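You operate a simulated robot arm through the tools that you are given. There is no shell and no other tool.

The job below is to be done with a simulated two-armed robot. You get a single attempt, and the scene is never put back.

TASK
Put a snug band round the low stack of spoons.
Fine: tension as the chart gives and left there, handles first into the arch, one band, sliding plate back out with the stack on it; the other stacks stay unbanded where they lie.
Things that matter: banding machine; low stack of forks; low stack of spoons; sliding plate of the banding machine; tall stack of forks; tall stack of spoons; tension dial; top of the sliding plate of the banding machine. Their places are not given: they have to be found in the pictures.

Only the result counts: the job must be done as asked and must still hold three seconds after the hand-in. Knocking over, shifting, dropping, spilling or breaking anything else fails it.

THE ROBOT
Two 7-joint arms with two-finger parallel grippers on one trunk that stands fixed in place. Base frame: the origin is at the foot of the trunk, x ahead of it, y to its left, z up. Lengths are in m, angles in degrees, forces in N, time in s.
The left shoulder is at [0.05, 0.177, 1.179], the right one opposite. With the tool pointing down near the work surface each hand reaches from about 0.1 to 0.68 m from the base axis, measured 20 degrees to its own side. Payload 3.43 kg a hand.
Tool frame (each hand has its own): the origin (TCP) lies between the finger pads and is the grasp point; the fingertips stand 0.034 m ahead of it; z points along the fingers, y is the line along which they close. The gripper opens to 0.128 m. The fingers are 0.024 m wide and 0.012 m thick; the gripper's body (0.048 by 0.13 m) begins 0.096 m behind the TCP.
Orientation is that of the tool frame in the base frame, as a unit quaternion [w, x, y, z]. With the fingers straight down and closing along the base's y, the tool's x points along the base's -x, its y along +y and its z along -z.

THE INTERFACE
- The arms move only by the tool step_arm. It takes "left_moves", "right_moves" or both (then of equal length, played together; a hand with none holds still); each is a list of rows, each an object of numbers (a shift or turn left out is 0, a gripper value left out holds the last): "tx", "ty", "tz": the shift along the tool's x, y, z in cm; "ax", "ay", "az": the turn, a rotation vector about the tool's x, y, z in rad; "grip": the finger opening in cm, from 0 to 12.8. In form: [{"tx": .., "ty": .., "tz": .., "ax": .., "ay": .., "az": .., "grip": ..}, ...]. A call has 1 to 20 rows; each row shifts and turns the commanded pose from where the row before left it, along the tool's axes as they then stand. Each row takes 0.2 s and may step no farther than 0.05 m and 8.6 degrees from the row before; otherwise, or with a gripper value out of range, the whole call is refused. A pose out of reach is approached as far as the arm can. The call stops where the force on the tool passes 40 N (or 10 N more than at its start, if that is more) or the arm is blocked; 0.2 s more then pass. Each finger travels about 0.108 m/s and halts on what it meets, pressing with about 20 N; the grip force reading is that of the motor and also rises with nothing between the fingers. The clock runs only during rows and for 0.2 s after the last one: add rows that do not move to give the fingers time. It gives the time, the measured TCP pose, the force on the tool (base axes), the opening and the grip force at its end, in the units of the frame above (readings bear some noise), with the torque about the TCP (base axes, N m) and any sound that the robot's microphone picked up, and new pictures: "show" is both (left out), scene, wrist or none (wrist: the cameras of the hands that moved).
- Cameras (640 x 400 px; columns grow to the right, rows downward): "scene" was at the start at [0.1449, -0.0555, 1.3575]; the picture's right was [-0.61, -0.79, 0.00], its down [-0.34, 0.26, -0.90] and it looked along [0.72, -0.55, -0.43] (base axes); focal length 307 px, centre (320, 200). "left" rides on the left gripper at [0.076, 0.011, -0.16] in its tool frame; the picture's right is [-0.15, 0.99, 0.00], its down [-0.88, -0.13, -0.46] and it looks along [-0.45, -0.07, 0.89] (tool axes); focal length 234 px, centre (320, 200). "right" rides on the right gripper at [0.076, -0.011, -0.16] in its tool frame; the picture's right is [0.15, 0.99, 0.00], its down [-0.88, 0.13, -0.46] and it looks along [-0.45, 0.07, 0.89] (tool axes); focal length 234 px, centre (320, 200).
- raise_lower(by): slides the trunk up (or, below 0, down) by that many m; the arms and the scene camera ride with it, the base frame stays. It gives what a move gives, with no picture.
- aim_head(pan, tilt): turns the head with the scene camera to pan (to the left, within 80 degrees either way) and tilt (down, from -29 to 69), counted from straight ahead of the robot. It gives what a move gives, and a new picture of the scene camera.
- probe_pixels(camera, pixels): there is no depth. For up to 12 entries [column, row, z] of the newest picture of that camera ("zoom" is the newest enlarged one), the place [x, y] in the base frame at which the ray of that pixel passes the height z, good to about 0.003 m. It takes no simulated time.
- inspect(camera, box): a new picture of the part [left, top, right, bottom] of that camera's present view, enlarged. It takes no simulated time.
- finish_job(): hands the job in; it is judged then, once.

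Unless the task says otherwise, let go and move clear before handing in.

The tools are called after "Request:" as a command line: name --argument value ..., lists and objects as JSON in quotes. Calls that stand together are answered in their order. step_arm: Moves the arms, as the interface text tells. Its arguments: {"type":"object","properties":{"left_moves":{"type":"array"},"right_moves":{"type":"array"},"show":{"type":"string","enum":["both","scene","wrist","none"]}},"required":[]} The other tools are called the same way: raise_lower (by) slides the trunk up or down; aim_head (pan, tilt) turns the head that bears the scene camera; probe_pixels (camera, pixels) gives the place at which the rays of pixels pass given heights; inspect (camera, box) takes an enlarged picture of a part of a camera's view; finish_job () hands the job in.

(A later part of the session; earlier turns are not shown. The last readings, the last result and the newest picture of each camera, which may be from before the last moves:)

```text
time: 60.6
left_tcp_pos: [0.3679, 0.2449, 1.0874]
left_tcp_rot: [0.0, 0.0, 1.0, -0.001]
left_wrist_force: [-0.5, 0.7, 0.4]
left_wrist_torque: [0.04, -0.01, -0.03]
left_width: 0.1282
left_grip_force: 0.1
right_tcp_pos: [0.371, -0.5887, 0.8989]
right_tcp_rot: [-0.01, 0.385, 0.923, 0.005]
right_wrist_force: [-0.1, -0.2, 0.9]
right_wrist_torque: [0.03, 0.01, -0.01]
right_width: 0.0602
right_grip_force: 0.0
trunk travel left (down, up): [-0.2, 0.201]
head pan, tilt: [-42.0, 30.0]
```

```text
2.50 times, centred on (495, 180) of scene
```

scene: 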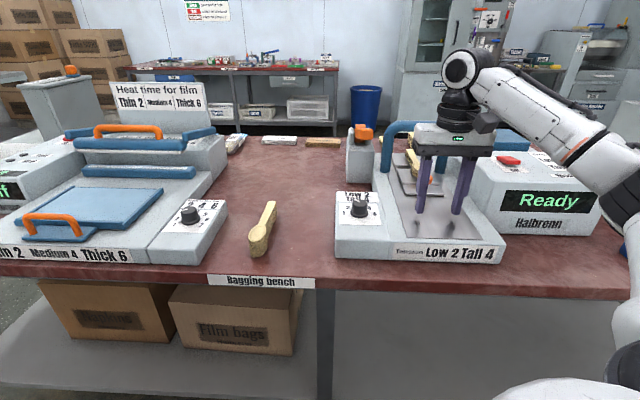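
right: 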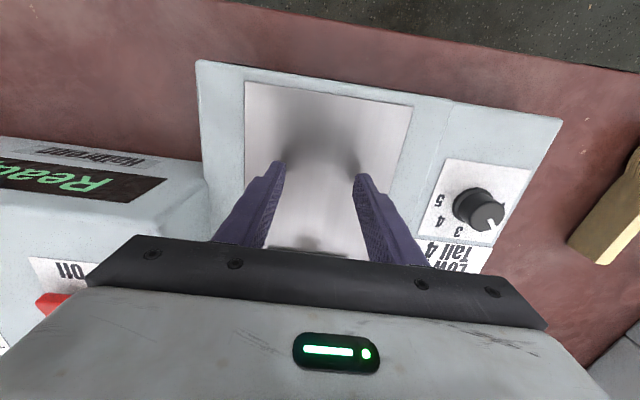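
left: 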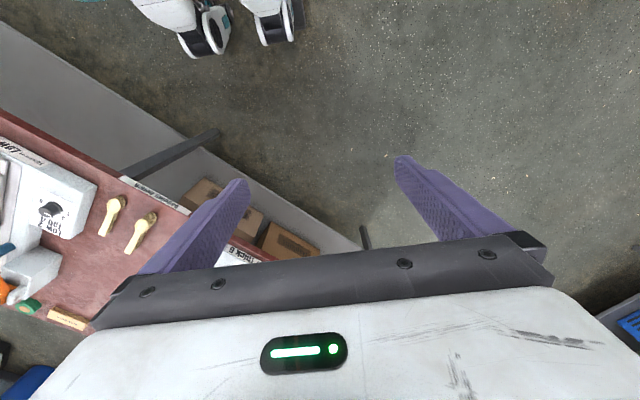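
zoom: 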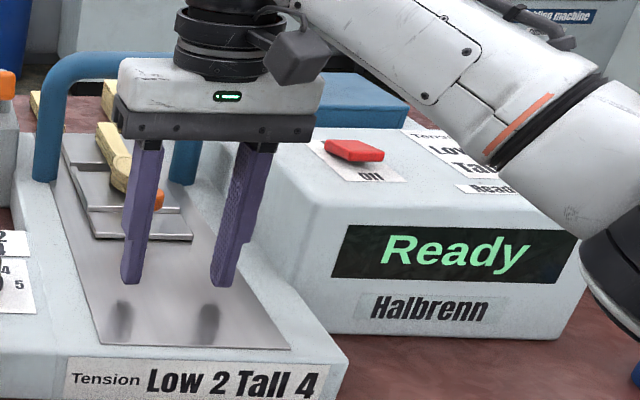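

The display still reads "Ready". I'll move the hand further away to see whether a band is on the stack.

Request:
step_arm --right_moves '[{"tz": -4}, {"tz": -4}, {"tx": 4, "tz": -2}, {"tx": 4, "tz": -2}, {"tx": 4}, {}]' --show "both"

Request:
inspect --camera "scene" --box '[370, 110, 480, 220]'

Request:
inspect --camera "scene" --box '[340, 110, 640, 270]'

```text
time: 62.0
left_tcp_pos: [0.3677, 0.244, 1.0873]
left_tcp_rot: [0.0, 0.0, 1.0, 0.0]
left_wrist_force: [0.2, 0.4, 0.2]
left_wrist_torque: [-0.02, -0.03, 0.02]
left_width: 0.1278
left_grip_force: 0.1
right_tcp_pos: [0.3471, -0.5018, 1.0105]
right_tcp_rot: [-0.01, 0.385, 0.923, 0.004]
right_wrist_force: [0.2, -0.1, -0.1]
right_wrist_torque: [-0.08, -0.01, 0.04]
right_width: 0.0598
right_grip_force: 0.2
right hand out of reach, approached as far as the arm can: row 3, 4, 5
trunk travel left (down, up): [-0.2, 0.201]
head pan, tilt: [-42.0, 30.0]
```

scene: 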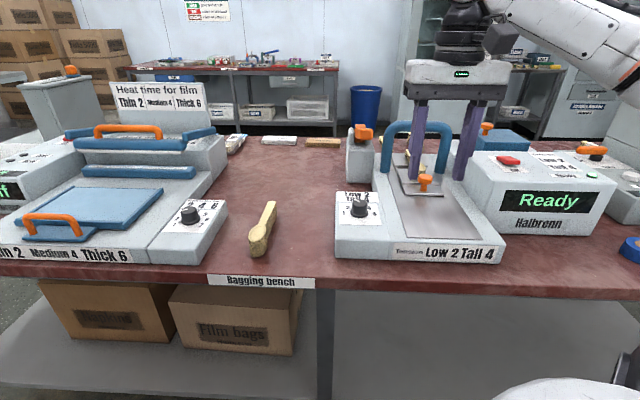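
right: 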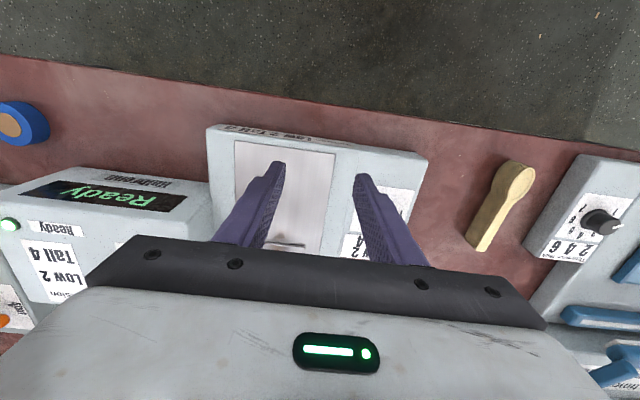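

```text
3.64 times, centred on (425, 165) of scene
```

zoom: 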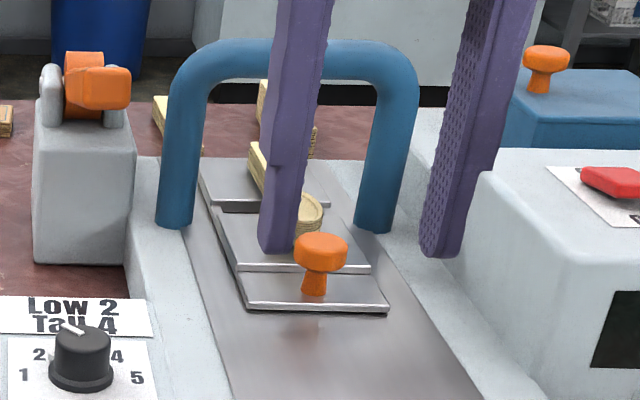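

```text
2.13 times, centred on (490, 190) of scene
```

zoom: 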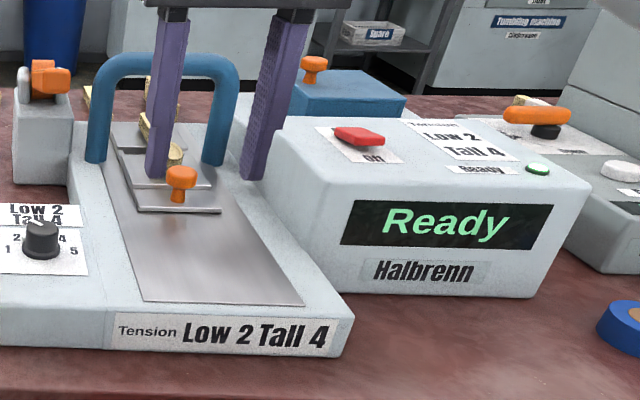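

The finger hides the stack. Moving the hand left (over the dial, high) to uncover the view.

Request:
step_arm --right_moves '[{"ty": 4}, {"ty": 4}, {"ty": 4}, {"ty": 4}, {"ty": 4}, {}]' --show "both"

Request:
inspect --camera "scene" --box '[380, 110, 470, 210]'

Request:
inspect --camera "scene" --box '[340, 110, 390, 190]'

```text
time: 63.4
left_tcp_pos: [0.3686, 0.2442, 1.0869]
left_tcp_rot: [0.0, 0.0, 1.0, 0.0]
left_wrist_force: [-0.2, 0.5, -0.4]
left_wrist_torque: [-0.01, 0.03, -0.05]
left_width: 0.1283
left_grip_force: 0.0
right_tcp_pos: [0.492, -0.3595, 1.0086]
right_tcp_rot: [-0.011, 0.385, 0.923, 0.004]
right_wrist_force: [0.0, 0.0, -0.8]
right_wrist_torque: [0.01, -0.01, 0.01]
right_width: 0.0598
right_grip_force: 0.0
trunk travel left (down, up): [-0.2, 0.201]
head pan, tilt: [-42.0, 30.0]
```

scene: 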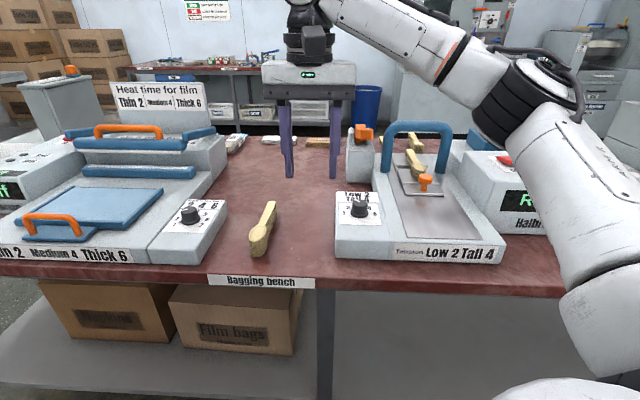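
right: 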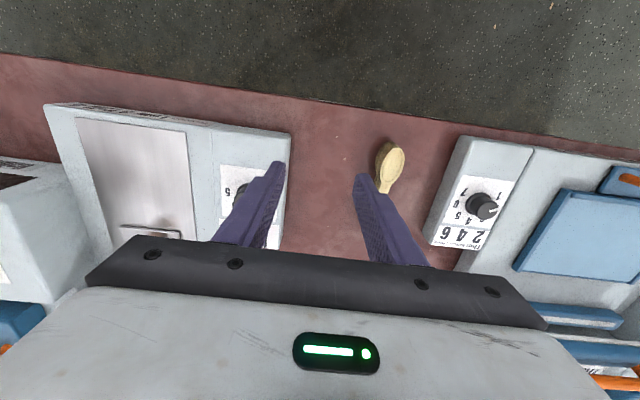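

```text
4.00 times, centred on (425, 160) of scene
```

zoom: 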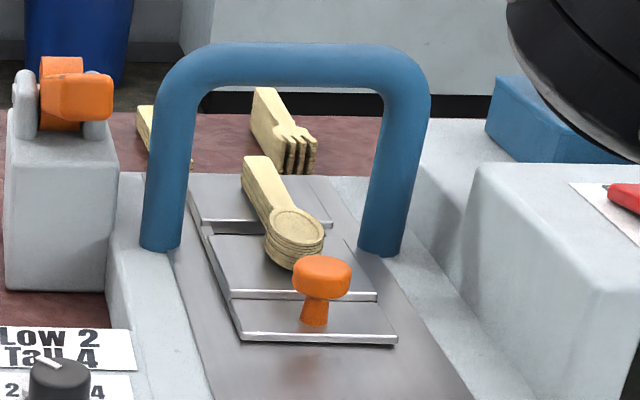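

```text
5.00 times, centred on (365, 150) of scene
```

zoom: 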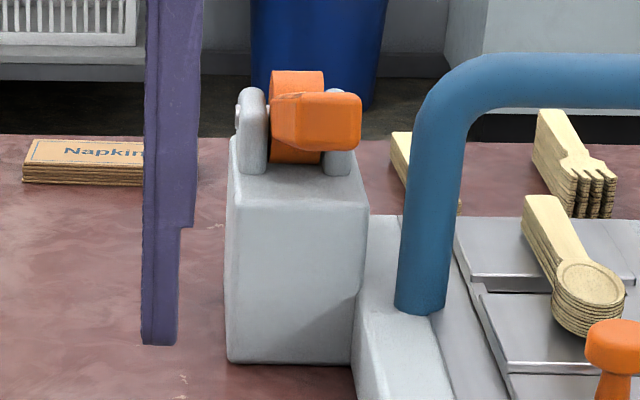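

The view is clear: no band on the stack, and the display still says Ready. I'll measure slot versus arch plane accurately, to see whether the plate is short of its end.

Request:
probe_pixels --camera "scene" --pixels '[[412, 165.25, 0.863], [413.75, 168.75, 0.863], [385, 172.5, 0.856], [439.5, 174.25, 0.856], [413, 184.3, 0.857], [377, 153, 0.85], [396, 154, 0.863], [428, 154, 0.856], [425, 176, 0.887], [423, 135, 0.82]]'

Request:
inspect --camera "scene" --box '[390, 130, 450, 190]'

```text
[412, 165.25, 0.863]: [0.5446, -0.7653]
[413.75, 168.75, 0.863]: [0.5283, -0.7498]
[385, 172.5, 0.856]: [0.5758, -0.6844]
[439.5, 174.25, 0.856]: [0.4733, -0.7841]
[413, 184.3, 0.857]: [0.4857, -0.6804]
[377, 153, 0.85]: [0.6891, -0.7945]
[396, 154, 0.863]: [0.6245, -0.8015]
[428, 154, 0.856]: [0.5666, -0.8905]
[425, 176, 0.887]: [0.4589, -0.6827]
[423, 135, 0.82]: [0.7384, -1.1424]
```

```text
6.67 times, centred on (420, 160) of scene
```

zoom: 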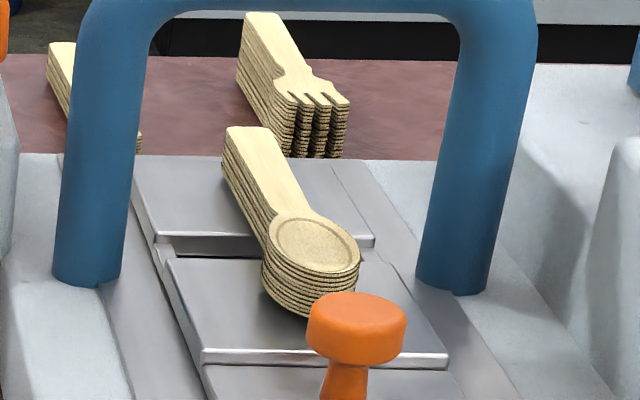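

The slot is already at (even slightly past) the arch line, so the plate is at its end but no cycle has started. I'll move the arm to uncover the switch box and study its controls and the lamp.

Request:
step_arm --right_moves '[{"ty": -4, "tz": -2}, {"ty": -4, "tz": -2}, {"ty": -4, "tz": -2}, {"ty": -4, "tz": -2}, {"ty": -4, "tz": -2}, {}]' --show "both"

Request:
inspect --camera "scene" --box '[450, 110, 640, 250]'

Request:
inspect --camera "scene" --box '[490, 140, 620, 200]'

```text
time: 64.8
left_tcp_pos: [0.368, 0.2442, 1.0872]
left_tcp_rot: [0.0, -0.001, 1.0, 0.0]
left_wrist_force: [-0.6, 0.3, -0.1]
left_wrist_torque: [-0.03, -0.01, -0.02]
left_width: 0.128
left_grip_force: 0.1
right_tcp_pos: [0.3738, -0.4982, 1.0974]
right_tcp_rot: [-0.01, 0.385, 0.923, 0.005]
right_wrist_force: [-0.6, 0.3, 0.5]
right_wrist_torque: [-0.07, 0.01, -0.02]
right_width: 0.0598
right_grip_force: 0.1
right hand out of reach, approached as far as the arm can: row 5
trunk travel left (down, up): [-0.2, 0.201]
head pan, tilt: [-42.0, 30.0]
```

scene: 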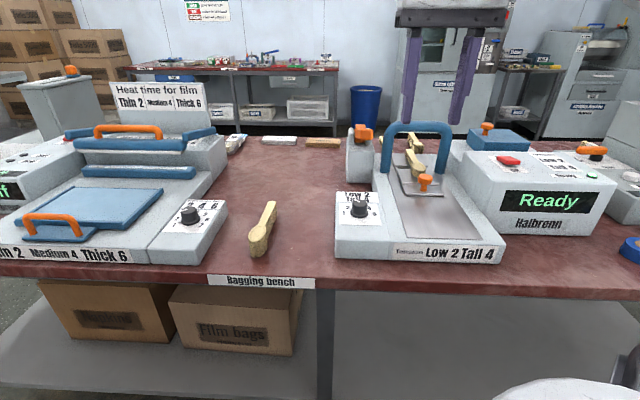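
right: 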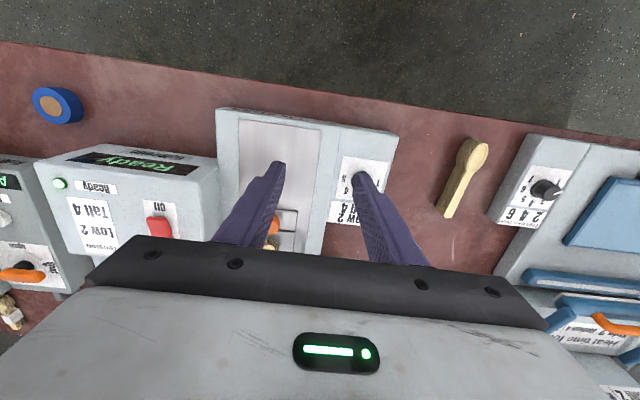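

```text
2.86 times, centred on (545, 180) of scene
```

zoom: 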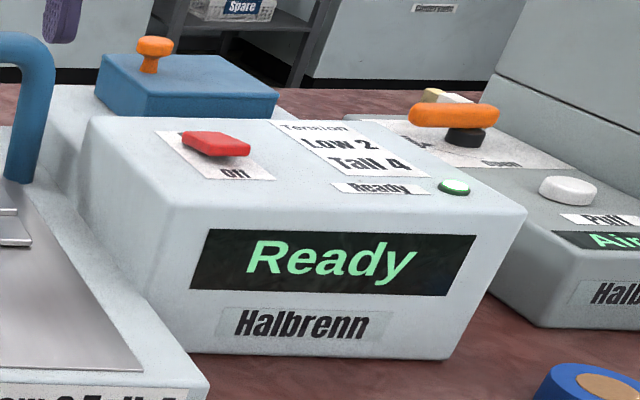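

```text
4.92 times, centred on (555, 170) of scene
```

zoom: 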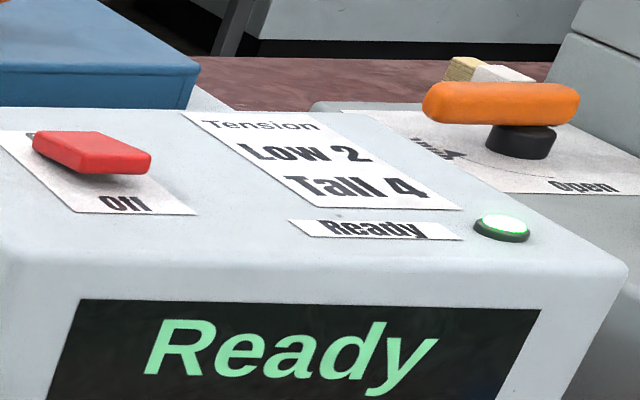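

There are no other controls on the box: an On/Off rocker, the chart, and a "Ready" lamp. I'll look from above at the plate end and the arch with the right wrist camera to see whether the plate is truly at its end.

Request:
step_arm --right_moves '[{"tx": -2.6, "ty": -1.7, "tz": 1.5}, {"tx": -2.6, "ty": -1.7, "tz": 1.5}, {"tx": -2.6, "ty": -1.7, "tz": 1.5}, {"tx": -2.6, "ty": -1.7, "tz": 1.5}, {}]' --show "both"

Request:
inspect --camera "right" --box '[220, 80, 420, 260]'

```text
time: 66.0
left_tcp_pos: [0.3682, 0.2448, 1.0869]
left_tcp_rot: [0.0, 0.0, 1.0, 0.0]
left_wrist_force: [-0.7, 0.2, -0.7]
left_wrist_torque: [-0.01, -0.03, 0.0]
left_width: 0.1281
left_grip_force: 0.1
right_tcp_pos: [0.3984, -0.6209, 1.0343]
right_tcp_rot: [-0.01, 0.385, 0.923, 0.005]
right_wrist_force: [-0.9, -0.5, 0.2]
right_wrist_torque: [-0.01, 0.02, -0.01]
right_width: 0.0599
right_grip_force: 0.0
trunk travel left (down, up): [-0.2, 0.201]
head pan, tilt: [-42.0, 30.0]
```

scene: 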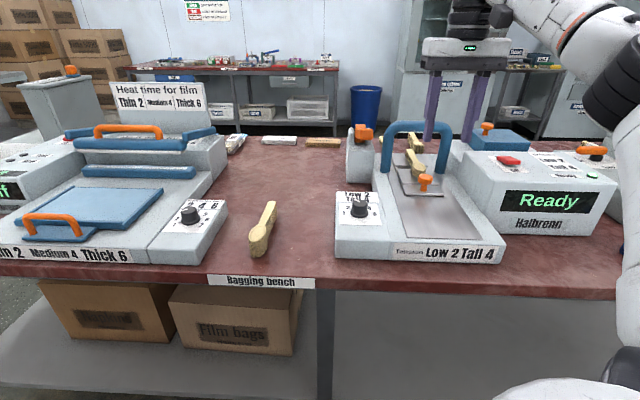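
right: 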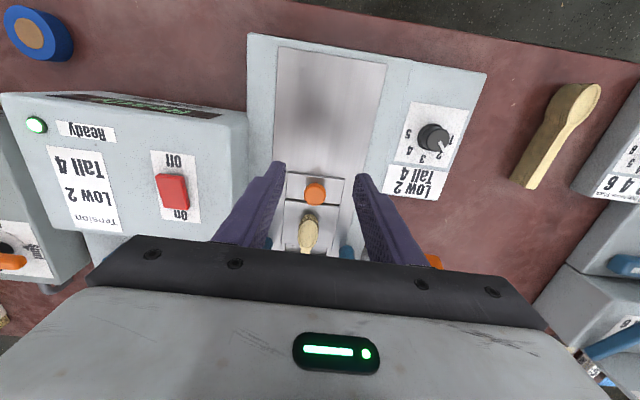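

```text
2.22 times, centred on (320, 170) of right
```

zoom: 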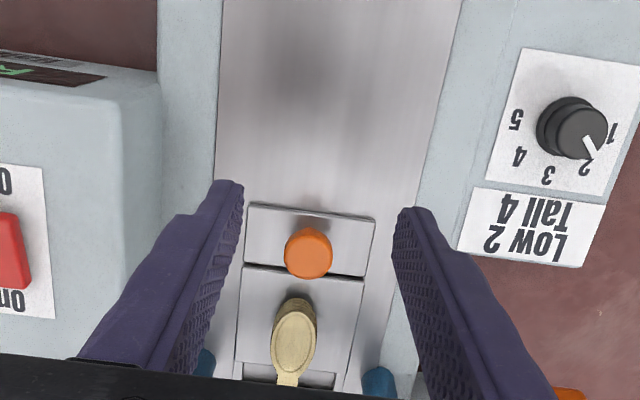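

Slot and arch feet line up from above as well (rows 360–385), so the plate is in position. I'll check the dial again and locate the "Push down" block for a close look.

Request:
inspect --camera "right" --box '[385, 100, 465, 200]'

Request:
inspect --camera "scene" --box '[340, 190, 380, 230]'

Request:
probe_pixels --camera "scene" --pixels '[[347, 182, 0.8], [374, 182, 0.8], [347, 144, 0.86], [347, 144, 0.9], [366, 135, 0.9], [366, 135, 0.94]]'

```text
4.00 times, centred on (425, 150) of right
```

zoom: 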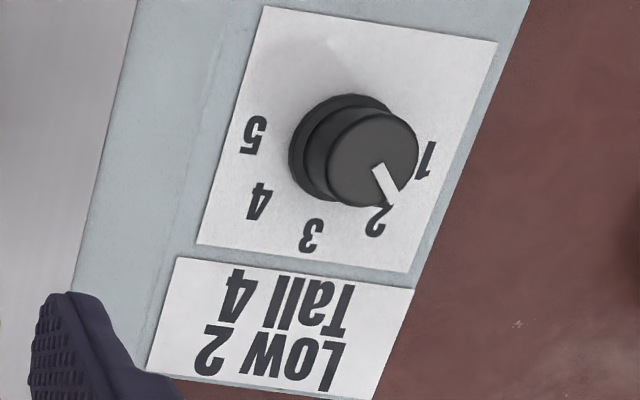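

```text
10.00 times, centred on (360, 210) of scene
```

zoom: 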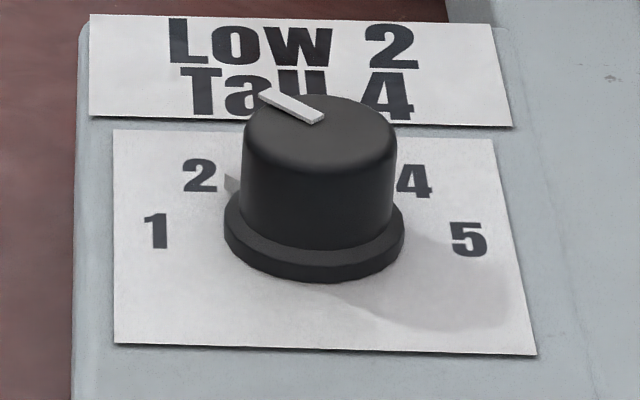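

```text
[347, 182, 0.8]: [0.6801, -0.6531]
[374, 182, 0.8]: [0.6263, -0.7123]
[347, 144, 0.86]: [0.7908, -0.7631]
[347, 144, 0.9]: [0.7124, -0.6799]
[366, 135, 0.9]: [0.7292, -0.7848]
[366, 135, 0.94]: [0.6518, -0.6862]
```

The dial still reads 2 in both views. The lever block at l≈-0.02, f≈0.94 stands flush against the machine's left side; I'll shift the hand left and tilt it forward to read its label.

Request:
step_arm --right_moves '[{"ty": 4}, {"ty": 4}, {"ty": 4}, {"ay": -0.13}, {"ay": -0.13}, {"ay": -0.13}, {}]' --show "both"

Request:
inspect --camera "right" --box '[240, 100, 440, 260]'

```text
time: 67.6
left_tcp_pos: [0.3677, 0.2442, 1.0876]
left_tcp_rot: [0.001, 0.0, 1.0, 0.0]
left_wrist_force: [0.3, -0.1, -0.4]
left_wrist_torque: [0.03, 0.03, 0.01]
left_width: 0.1282
left_grip_force: 0.0
right_tcp_pos: [0.4832, -0.5336, 1.0353]
right_tcp_rot: [0.169, 0.379, 0.907, -0.071]
right_wrist_force: [-0.6, 0.7, -0.3]
right_wrist_torque: [-0.01, 0.0, -0.02]
right_width: 0.06
right_grip_force: 0.0
trunk travel left (down, up): [-0.2, 0.201]
head pan, tilt: [-42.0, 30.0]
```

scene: 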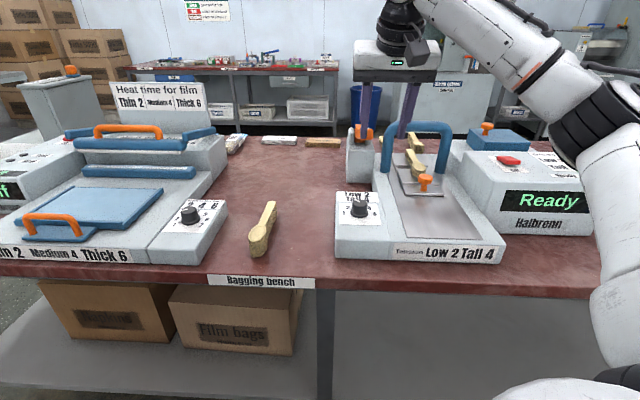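
right: 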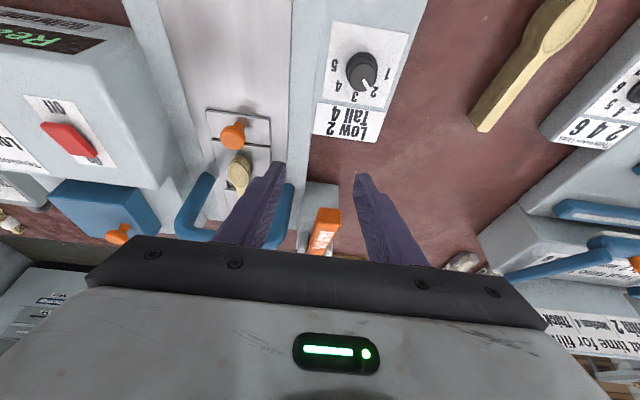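

```text
2.50 times, centred on (340, 180) of right
```

zoom: 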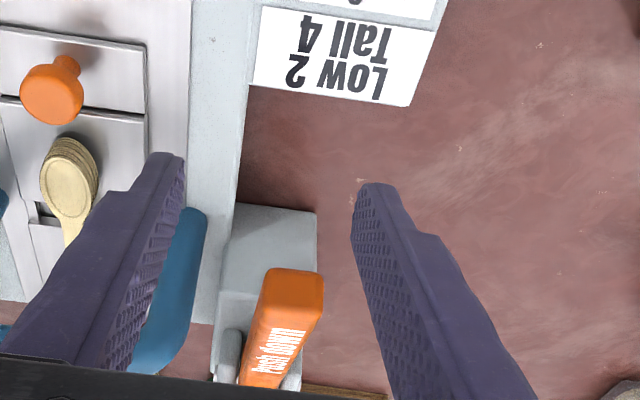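

The lever clearly reads "Push down" and its block is flush with the banding machine's deck, right by the arch, so it's most likely the machine's banding trigger. I'll triangulate its handle end.

Request:
probe_pixels --camera "right" --pixels '[[328, 212, 0.88], [328, 212, 0.92], [328, 212, 0.96], [316, 254, 0.92], [316, 254, 0.96], [318, 209, 0.92], [340, 211, 0.92], [309, 191, 0.86], [338, 194, 0.86]]'

Request:
probe_pixels --camera "scene" --pixels '[[367, 130, 0.92], [367, 130, 0.96], [367, 134.6, 0.92], [367, 134.6, 0.96], [360, 124, 0.92], [360, 124, 0.96]]'

Request:
inspect --camera "scene" --box '[335, 110, 395, 190]'

```text
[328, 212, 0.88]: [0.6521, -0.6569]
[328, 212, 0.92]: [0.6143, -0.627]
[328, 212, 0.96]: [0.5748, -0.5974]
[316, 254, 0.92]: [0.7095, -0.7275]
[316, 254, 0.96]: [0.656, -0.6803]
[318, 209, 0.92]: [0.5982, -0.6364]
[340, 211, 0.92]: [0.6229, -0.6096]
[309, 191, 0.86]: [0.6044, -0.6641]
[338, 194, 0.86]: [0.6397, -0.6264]
```

```text
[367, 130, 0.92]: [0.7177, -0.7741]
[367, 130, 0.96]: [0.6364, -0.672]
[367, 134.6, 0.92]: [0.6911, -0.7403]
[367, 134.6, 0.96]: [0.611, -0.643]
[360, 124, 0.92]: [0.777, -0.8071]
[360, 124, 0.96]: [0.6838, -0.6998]
```

```text
5.00 times, centred on (365, 150) of scene
```

zoom: 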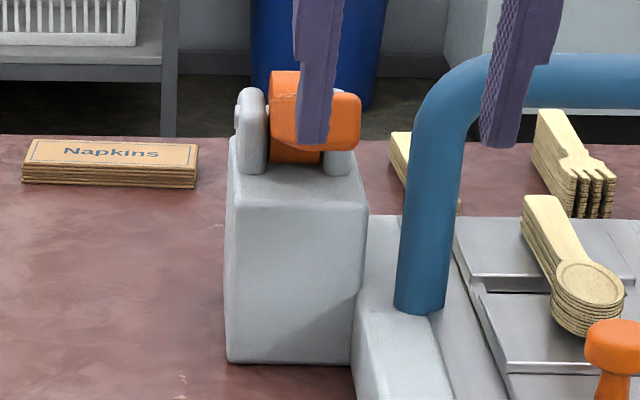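

The first triangulation is inconsistent, so I'll re-probe carefully with well-identified edges (block's bottom-front edge first).

Request:
inspect --camera "right" --box '[285, 160, 365, 260]'

Request:
probe_pixels --camera "right" --pixels '[[322, 183, 0.8], [322, 183, 0.85], [314, 217, 0.8], [314, 217, 0.85], [314, 217, 0.9], [232, 130, 0.89], [360, 72, 0.88]]'

Request:
probe_pixels --camera "scene" --pixels '[[360, 182, 0.8], [360, 151, 0.85], [360, 151, 0.88], [360, 151, 0.91], [425, 177, 0.89], [359, 203, 0.88]]'

```text
4.00 times, centred on (325, 210) of right
```

zoom: 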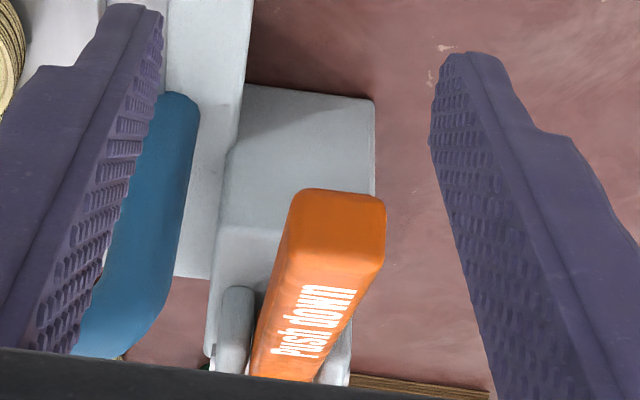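

```text
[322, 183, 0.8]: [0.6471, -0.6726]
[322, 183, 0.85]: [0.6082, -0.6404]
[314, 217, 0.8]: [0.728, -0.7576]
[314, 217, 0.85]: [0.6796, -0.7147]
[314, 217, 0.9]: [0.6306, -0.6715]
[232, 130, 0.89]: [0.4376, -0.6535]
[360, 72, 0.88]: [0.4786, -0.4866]
```

```text
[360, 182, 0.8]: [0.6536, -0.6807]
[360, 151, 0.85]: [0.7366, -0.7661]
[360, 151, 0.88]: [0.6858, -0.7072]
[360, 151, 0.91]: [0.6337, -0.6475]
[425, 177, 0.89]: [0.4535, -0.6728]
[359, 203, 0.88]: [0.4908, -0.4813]
```

The block's bottom/top edges agree (front face f≈0.938, top z≈0.89). The lever handle seems to rise toward me to about z≈0.99. I'll get a second wrist view from a different place to triangulate the handle precisely.

Request:
step_arm --right_moves '[{"tx": 3, "tz": -3}, {"tx": 3, "tz": -3}, {}]' --show "wrist"

Request:
inspect --camera "right" --box '[270, 140, 370, 260]'

```text
time: 68.4
left_tcp_pos: [0.3683, 0.2437, 1.0887]
left_tcp_rot: [0.0, 0.0, 1.0, 0.0]
left_wrist_force: [-0.8, 0.8, -0.2]
left_wrist_torque: [-0.01, -0.02, 0.01]
left_width: 0.1282
left_grip_force: 0.1
right_tcp_pos: [0.427, -0.4777, 1.0691]
right_tcp_rot: [0.169, 0.379, 0.907, -0.072]
right_wrist_force: [1.1, 0.3, 0.6]
right_wrist_torque: [-0.02, 0.02, 0.01]
right_width: 0.0598
right_grip_force: 0.0
trunk travel left (down, up): [-0.2, 0.201]
head pan, tilt: [-42.0, 30.0]
```

right: 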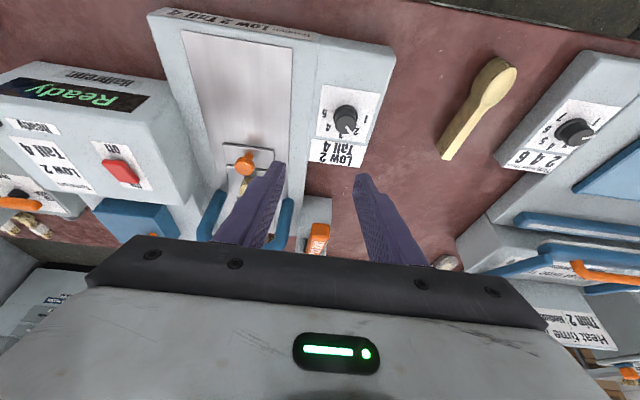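

```text
3.33 times, centred on (320, 200) of right
```

zoom: 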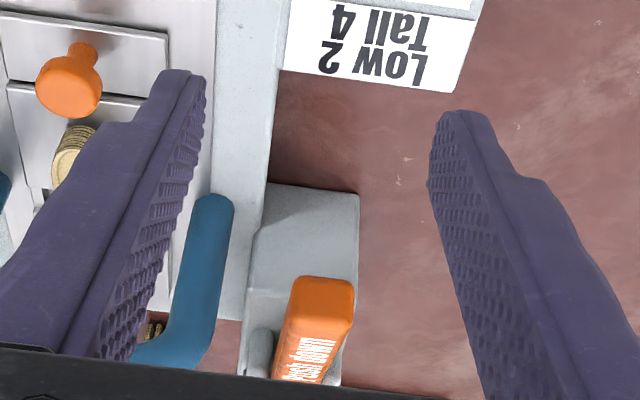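

I'll probe the lever's front end in this second view.

Request:
probe_pixels --camera "right" --pixels '[[322, 223.4, 0.92], [322, 223.4, 0.96], [322, 223.4, 1.0], [322, 237.5, 0.92], [322, 237.5, 0.96], [322, 237.5, 1.0], [314, 197, 0.8], [245, 158, 0.89], [312, 223, 0.935], [331, 223, 0.935]]'

```text
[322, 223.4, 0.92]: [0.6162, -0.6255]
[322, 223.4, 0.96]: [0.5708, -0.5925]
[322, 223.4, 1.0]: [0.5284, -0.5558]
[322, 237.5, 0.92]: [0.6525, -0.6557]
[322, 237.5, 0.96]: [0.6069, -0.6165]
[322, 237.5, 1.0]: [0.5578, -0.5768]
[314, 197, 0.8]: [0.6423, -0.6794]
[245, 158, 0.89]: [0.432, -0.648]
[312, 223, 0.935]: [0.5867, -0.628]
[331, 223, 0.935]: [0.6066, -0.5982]
```

Combining views, the lever's handle end is around f≈0.84, z≈0.97, l≈-0.016 (about 3 cm wide). I'll close the fingers, tilt the hand further forward (to ~45°) for reach, and approach above the handle in stages.

Request:
step_arm --right_moves '[{"ay": -0.13, "grip": 0}, {"ay": -0.13}, {"ay": -0.13}, {"tz": 3.3, "tx": -2.37, "ty": 0.6}, {"tz": 3.3, "tx": -2.37, "ty": 0.7}, {}]' --show "both"

Request:
inspect --camera "scene" --box '[320, 60, 460, 200]'

Request:
inspect --camera "right" --box '[240, 120, 420, 260]'

```text
time: 69.8
left_tcp_pos: [0.368, 0.2447, 1.0864]
left_tcp_rot: [0.0, -0.001, 1.0, 0.0]
left_wrist_force: [0.0, 0.5, 0.0]
left_wrist_torque: [0.01, 0.04, -0.04]
left_width: 0.1281
left_grip_force: 0.1
right_tcp_pos: [0.4938, -0.5259, 1.0537]
right_tcp_rot: [0.341, 0.358, 0.857, -0.143]
right_wrist_force: [0.0, -0.1, -0.1]
right_wrist_torque: [-0.01, -0.01, 0.02]
right_width: 0.0
right_grip_force: 19.8
trunk travel left (down, up): [-0.2, 0.201]
head pan, tilt: [-42.0, 30.0]
```

scene: 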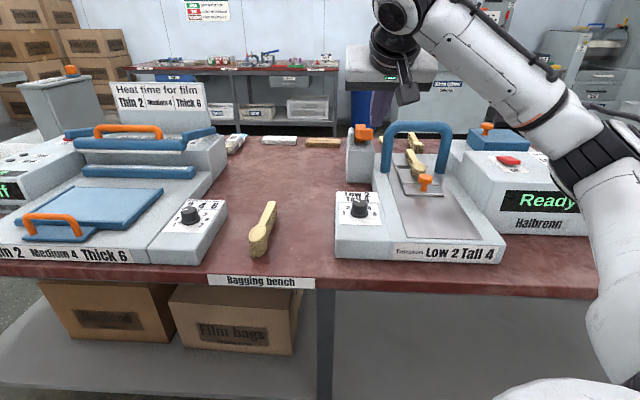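
right: 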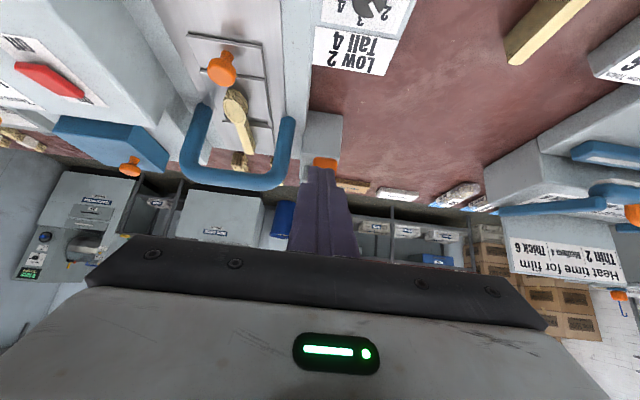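

```text
2.86 times, centred on (390, 130) of scene
```

zoom: 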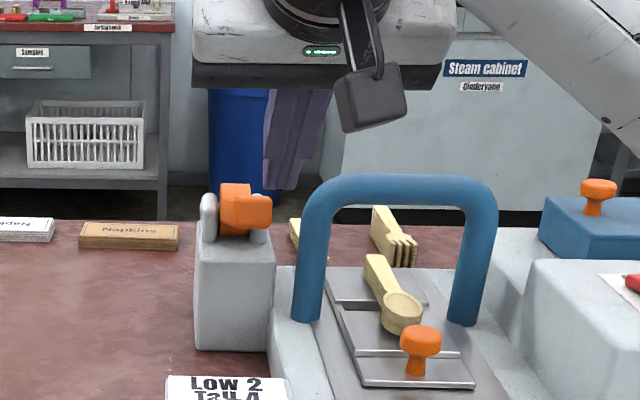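

```text
2.86 times, centred on (330, 190) of right
```

zoom: 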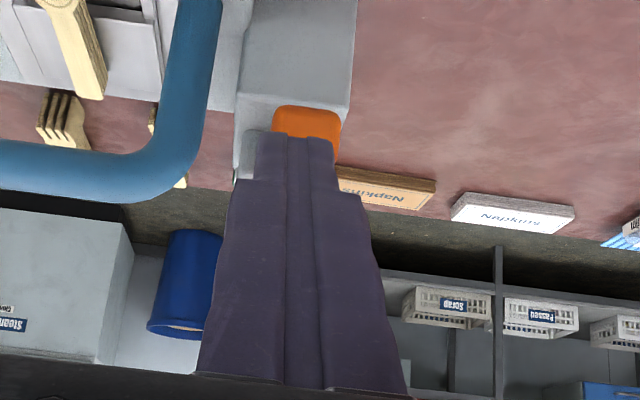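

The lever's end appears at wrist rows ~157–165, col 326, matching a handle end at f≈0.84, z≈0.97, with about 7 mm to the left. I'll go to just above the handle.

Request:
step_arm --right_moves '[{"tz": 3.45, "tx": -2.08, "ty": 0.25}, {"tz": 3.45, "tx": -2.08, "ty": 0.25}, {"tz": 3.45, "tx": -2.08, "ty": 0.25}, {}]' --show "both"

Request:
inspect --camera "scene" --box '[320, 80, 440, 200]'

Request:
inspect --camera "right" --box '[250, 110, 390, 230]'

```text
time: 70.8
left_tcp_pos: [0.3684, 0.2439, 1.0866]
left_tcp_rot: [0.0, 0.0, 1.0, -0.001]
left_wrist_force: [0.5, -0.4, -0.6]
left_wrist_torque: [-0.01, -0.02, -0.03]
left_width: 0.1281
left_grip_force: 0.1
right_tcp_pos: [0.5804, -0.6045, 1.0217]
right_tcp_rot: [0.341, 0.357, 0.858, -0.143]
right_wrist_force: [-0.4, -0.6, 0.1]
right_wrist_torque: [0.01, 0.02, -0.01]
right_width: 0.0002
right_grip_force: 20.1
trunk travel left (down, up): [-0.2, 0.201]
head pan, tilt: [-42.0, 30.0]
```

scene: 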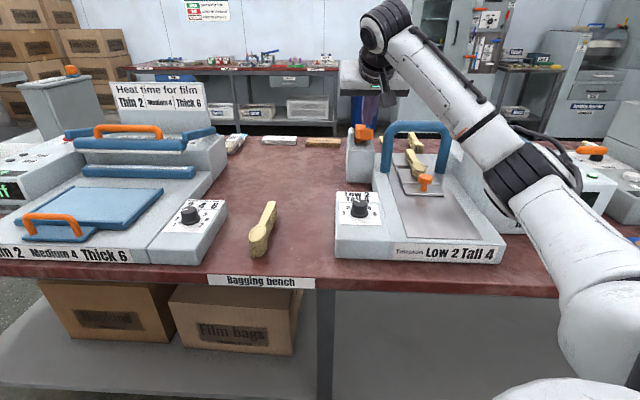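
right: 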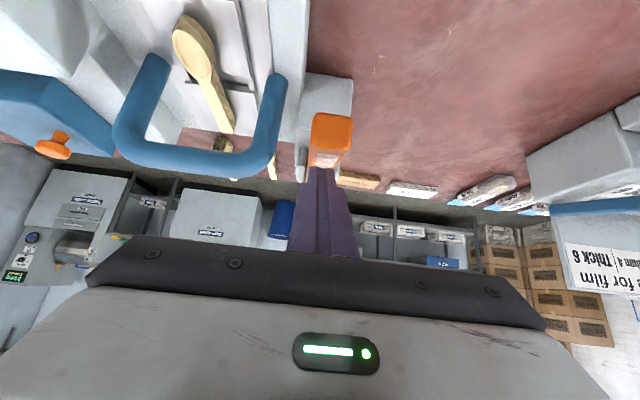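

```text
3.33 times, centred on (380, 140) of scene
```

zoom: 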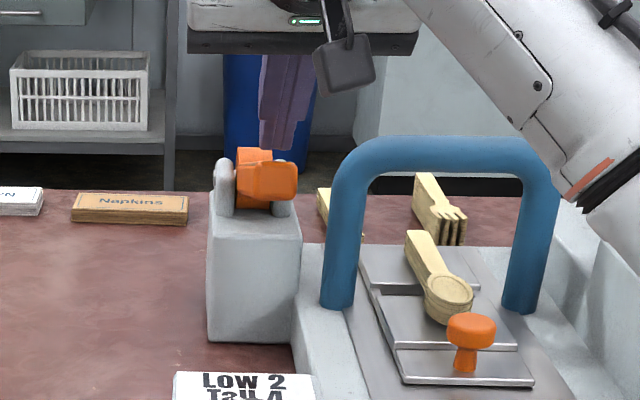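

```text
3.33 times, centred on (320, 170) of right
```

zoom: 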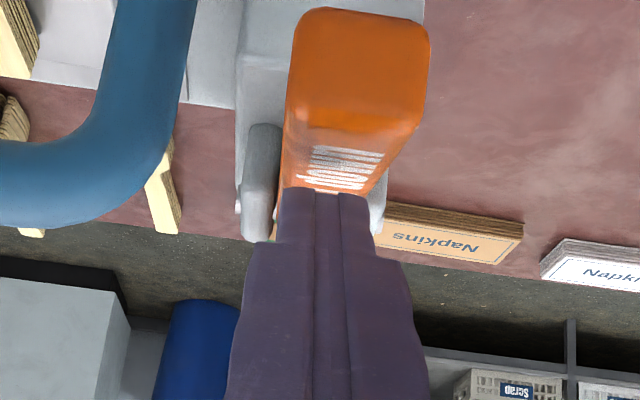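

From two views, the handle's front-top edge is at about f≈0.81, z≈0.995, so my tips are over the text about 5 cm in. I'll shift back 2.5 cm toward the handle's end, and left 4 mm, staying just above it.

Request:
step_arm --right_moves '[{"tz": -2.47, "tx": 1.08, "ty": 0.45}, {}]' --show "both"

Request:
inspect --camera "scene" --box '[330, 90, 410, 190]'

Request:
inspect --camera "right" --box '[250, 100, 390, 220]'

```text
time: 71.4
left_tcp_pos: [0.3688, 0.2436, 1.0869]
left_tcp_rot: [0.0, 0.0, 1.0, 0.0]
left_wrist_force: [0.3, -0.7, -0.1]
left_wrist_torque: [-0.04, 0.04, 0.03]
left_width: 0.1279
left_grip_force: 0.1
right_tcp_pos: [0.5646, -0.5827, 1.0327]
right_tcp_rot: [0.341, 0.357, 0.858, -0.142]
right_wrist_force: [0.4, 0.4, 0.5]
right_wrist_torque: [-0.02, -0.02, 0.01]
right_width: 0.0003
right_grip_force: 19.5
trunk travel left (down, up): [-0.2, 0.201]
head pan, tilt: [-42.0, 30.0]
```

scene: 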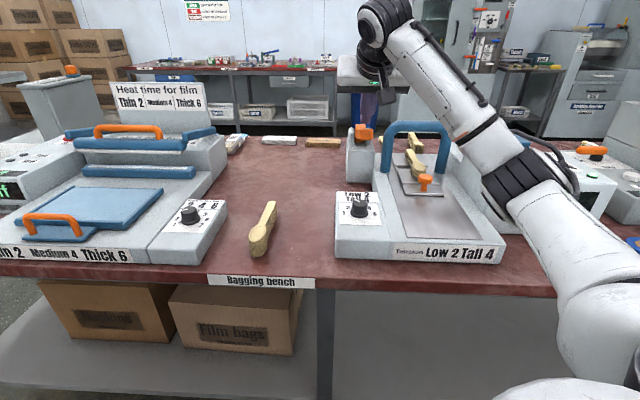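
right: 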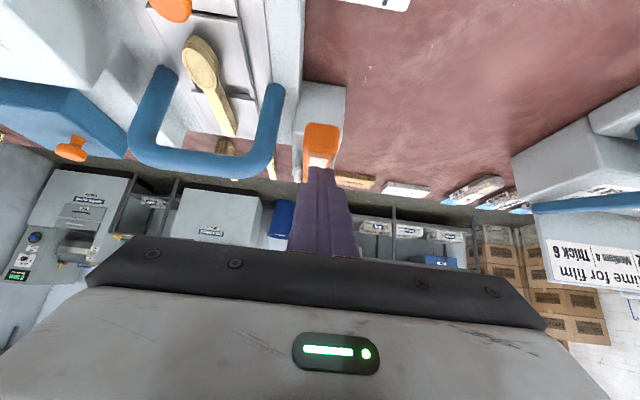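

```text
4.00 times, centred on (370, 140) of scene
```

zoom: 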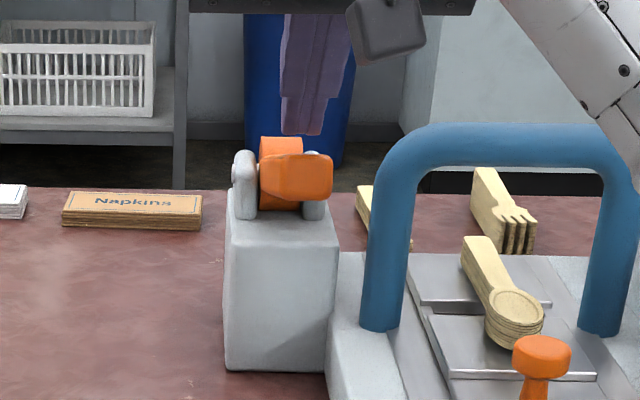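

```text
3.33 times, centred on (320, 160) of right
```

zoom: 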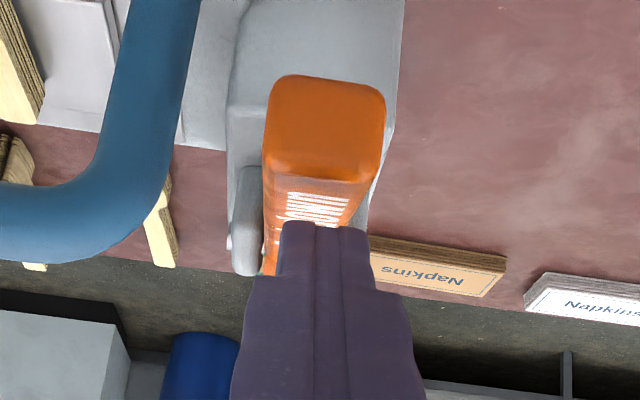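

The tips are above the handle near its end. Now I'll press straight down in small steps, watching force and sound.

Request:
step_arm --right_moves '[{"tz": 0.356, "tx": 0.351, "ty": -0.2}, {"tz": 0.356, "tx": 0.351}, {}]' --show "none"

Request:
step_arm --right_moves '[{"tz": 0.356, "tx": 0.351}, {}]' --show "both"

Request:
inspect --camera "scene" --box '[330, 90, 410, 190]'

```text
time: 72.2
left_tcp_pos: [0.3679, 0.2453, 1.0876]
left_tcp_rot: [0.0, 0.0, 1.0, 0.001]
left_wrist_force: [-0.2, -0.1, 0.3]
left_wrist_torque: [-0.01, 0.01, 0.01]
left_width: 0.1281
left_grip_force: 0.0
right_tcp_pos: [0.5654, -0.583, 1.0231]
right_tcp_rot: [0.342, 0.358, 0.857, -0.143]
right_wrist_force: [-0.9, 0.4, 3.5]
right_wrist_torque: [-0.03, -0.02, 0.01]
right_width: 0.0
right_grip_force: 19.4
trunk travel left (down, up): [-0.2, 0.201]
head pan, tilt: [-42.0, 30.0]
```

```text
time: 72.8
left_tcp_pos: [0.3685, 0.2451, 1.0874]
left_tcp_rot: [-0.001, 0.0, 1.0, 0.0]
left_wrist_force: [-0.9, 0.0, 0.7]
left_wrist_torque: [-0.02, 0.03, -0.02]
left_width: 0.1283
left_grip_force: 0.1
right_tcp_pos: [0.5639, -0.5836, 1.0182]
right_tcp_rot: [0.342, 0.358, 0.857, -0.143]
right_wrist_force: [-1.4, 0.7, 3.3]
right_wrist_torque: [0.02, -0.06, 0.05]
right_width: 0.0
right_grip_force: 19.8
trunk travel left (down, up): [-0.2, 0.201]
head pan, tilt: [-42.0, 30.0]
```

scene: 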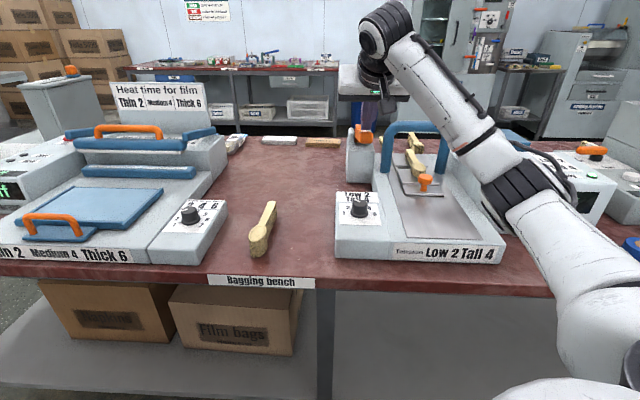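
right: 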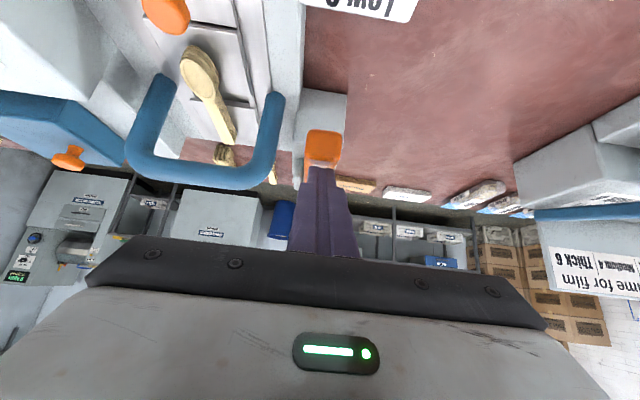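

```text
4.00 times, centred on (370, 140) of scene
```

zoom: 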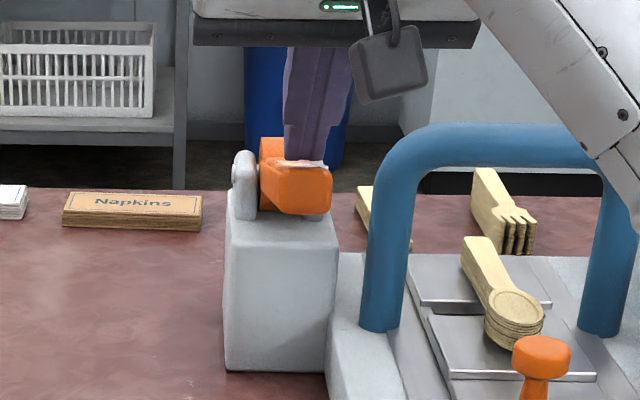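

The tips are on the handle and it's yielding with ~3.5 N. Pressing further down.

Request:
step_arm --right_moves '[{"tz": 0.356, "tx": 0.351}, {"tz": 0.356, "tx": 0.351}, {"tz": 0.356, "tx": 0.351}, {}]' --show "scene"

Request:
inspect --camera "scene" --box '[330, 90, 460, 210]'

```text
time: 73.8
left_tcp_pos: [0.3673, 0.2451, 1.087]
left_tcp_rot: [0.0, 0.0, 1.0, -0.001]
left_wrist_force: [0.3, 0.6, 0.7]
left_wrist_torque: [-0.02, 0.05, 0.01]
left_width: 0.1279
left_grip_force: 0.0
right_tcp_pos: [0.564, -0.5852, 1.0018]
right_tcp_rot: [0.341, 0.358, 0.857, -0.144]
right_wrist_force: [-1.2, -0.3, 5.2]
right_wrist_torque: [-0.06, 0.03, -0.04]
right_width: 0.0001
right_grip_force: 20.0
trunk travel left (down, up): [-0.2, 0.201]
head pan, tilt: [-42.0, 30.0]
```

scene: 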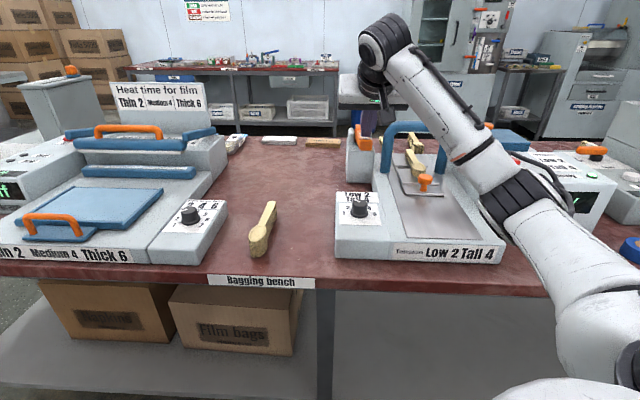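

```text
3.33 times, centred on (395, 150) of scene
```

zoom: 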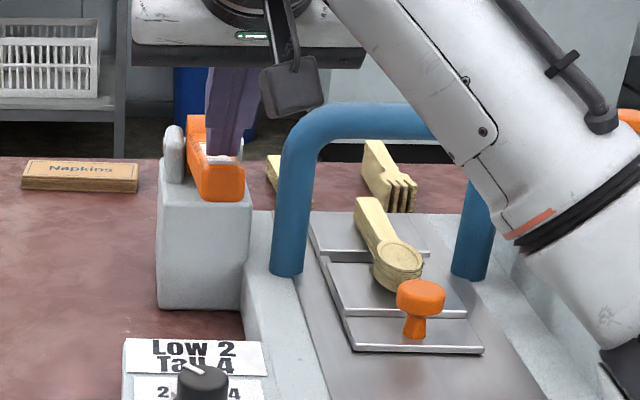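

The handle is rotating down smoothly (5 N). Continuing.

Request:
step_arm --right_moves '[{"tz": 0.356, "tx": 0.351}, {"tz": 0.356, "tx": 0.351}, {}]' --show "scene"

Request:
inspect --camera "scene" --box '[330, 90, 460, 210]'

```text
time: 74.6
left_tcp_pos: [0.3685, 0.2455, 1.0872]
left_tcp_rot: [-0.001, 0.0, 1.0, 0.0]
left_wrist_force: [0.0, -0.6, -0.3]
left_wrist_torque: [0.0, -0.01, -0.02]
left_width: 0.128
left_grip_force: 0.1
right_tcp_pos: [0.5647, -0.5838, 0.9935]
right_tcp_rot: [0.342, 0.358, 0.858, -0.142]
right_wrist_force: [-1.3, -0.4, 4.9]
right_wrist_torque: [-0.06, 0.01, -0.03]
right_width: 0.0
right_grip_force: 20.4
trunk travel left (down, up): [-0.2, 0.201]
head pan, tilt: [-42.0, 30.0]
```

scene: 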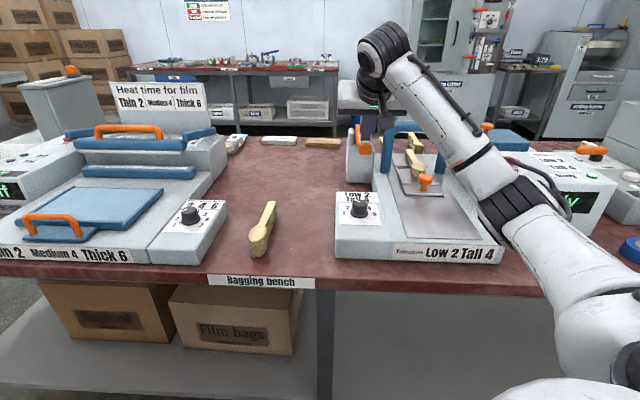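

```text
3.33 times, centred on (395, 150) of scene
```

zoom: 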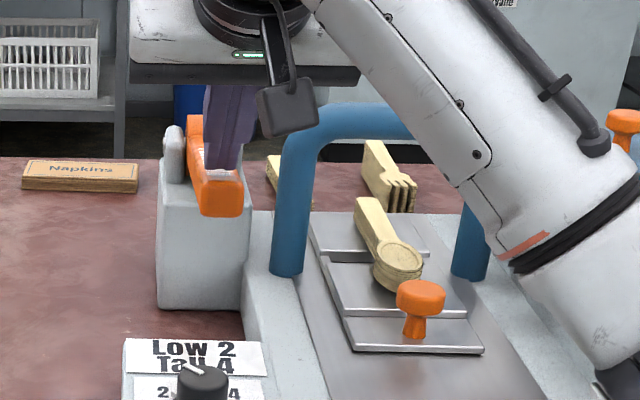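

Still moving down at ~5 N without sound. Continuing down.

Request:
step_arm --right_moves '[{"tz": 0.356, "tx": 0.351}, {"tz": 0.356, "tx": 0.351}, {}]' --show "scene"

Request:
inspect --camera "scene" --box '[330, 90, 460, 210]'

```text
time: 75.4
left_tcp_pos: [0.3683, 0.2448, 1.0879]
left_tcp_rot: [0.0, 0.0, 1.0, -0.001]
left_wrist_force: [-0.4, 0.2, -0.1]
left_wrist_torque: [-0.01, 0.0, 0.03]
left_width: 0.1282
left_grip_force: 0.0
right_tcp_pos: [0.5647, -0.5845, 0.9824]
right_tcp_rot: [0.343, 0.357, 0.857, -0.142]
right_wrist_force: [1.0, 0.0, 4.2]
right_wrist_torque: [-0.07, -0.1, -0.01]
right_width: 0.0
right_grip_force: 20.1
trunk travel left (down, up): [-0.2, 0.201]
head pan, tilt: [-42.0, 30.0]
```

scene: 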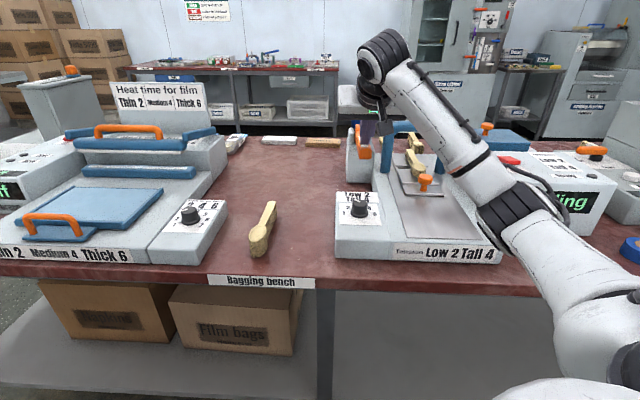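

```text
3.33 times, centred on (395, 150) of scene
```

zoom: 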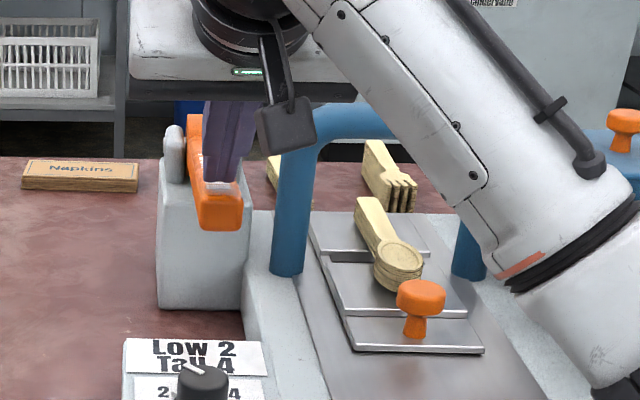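

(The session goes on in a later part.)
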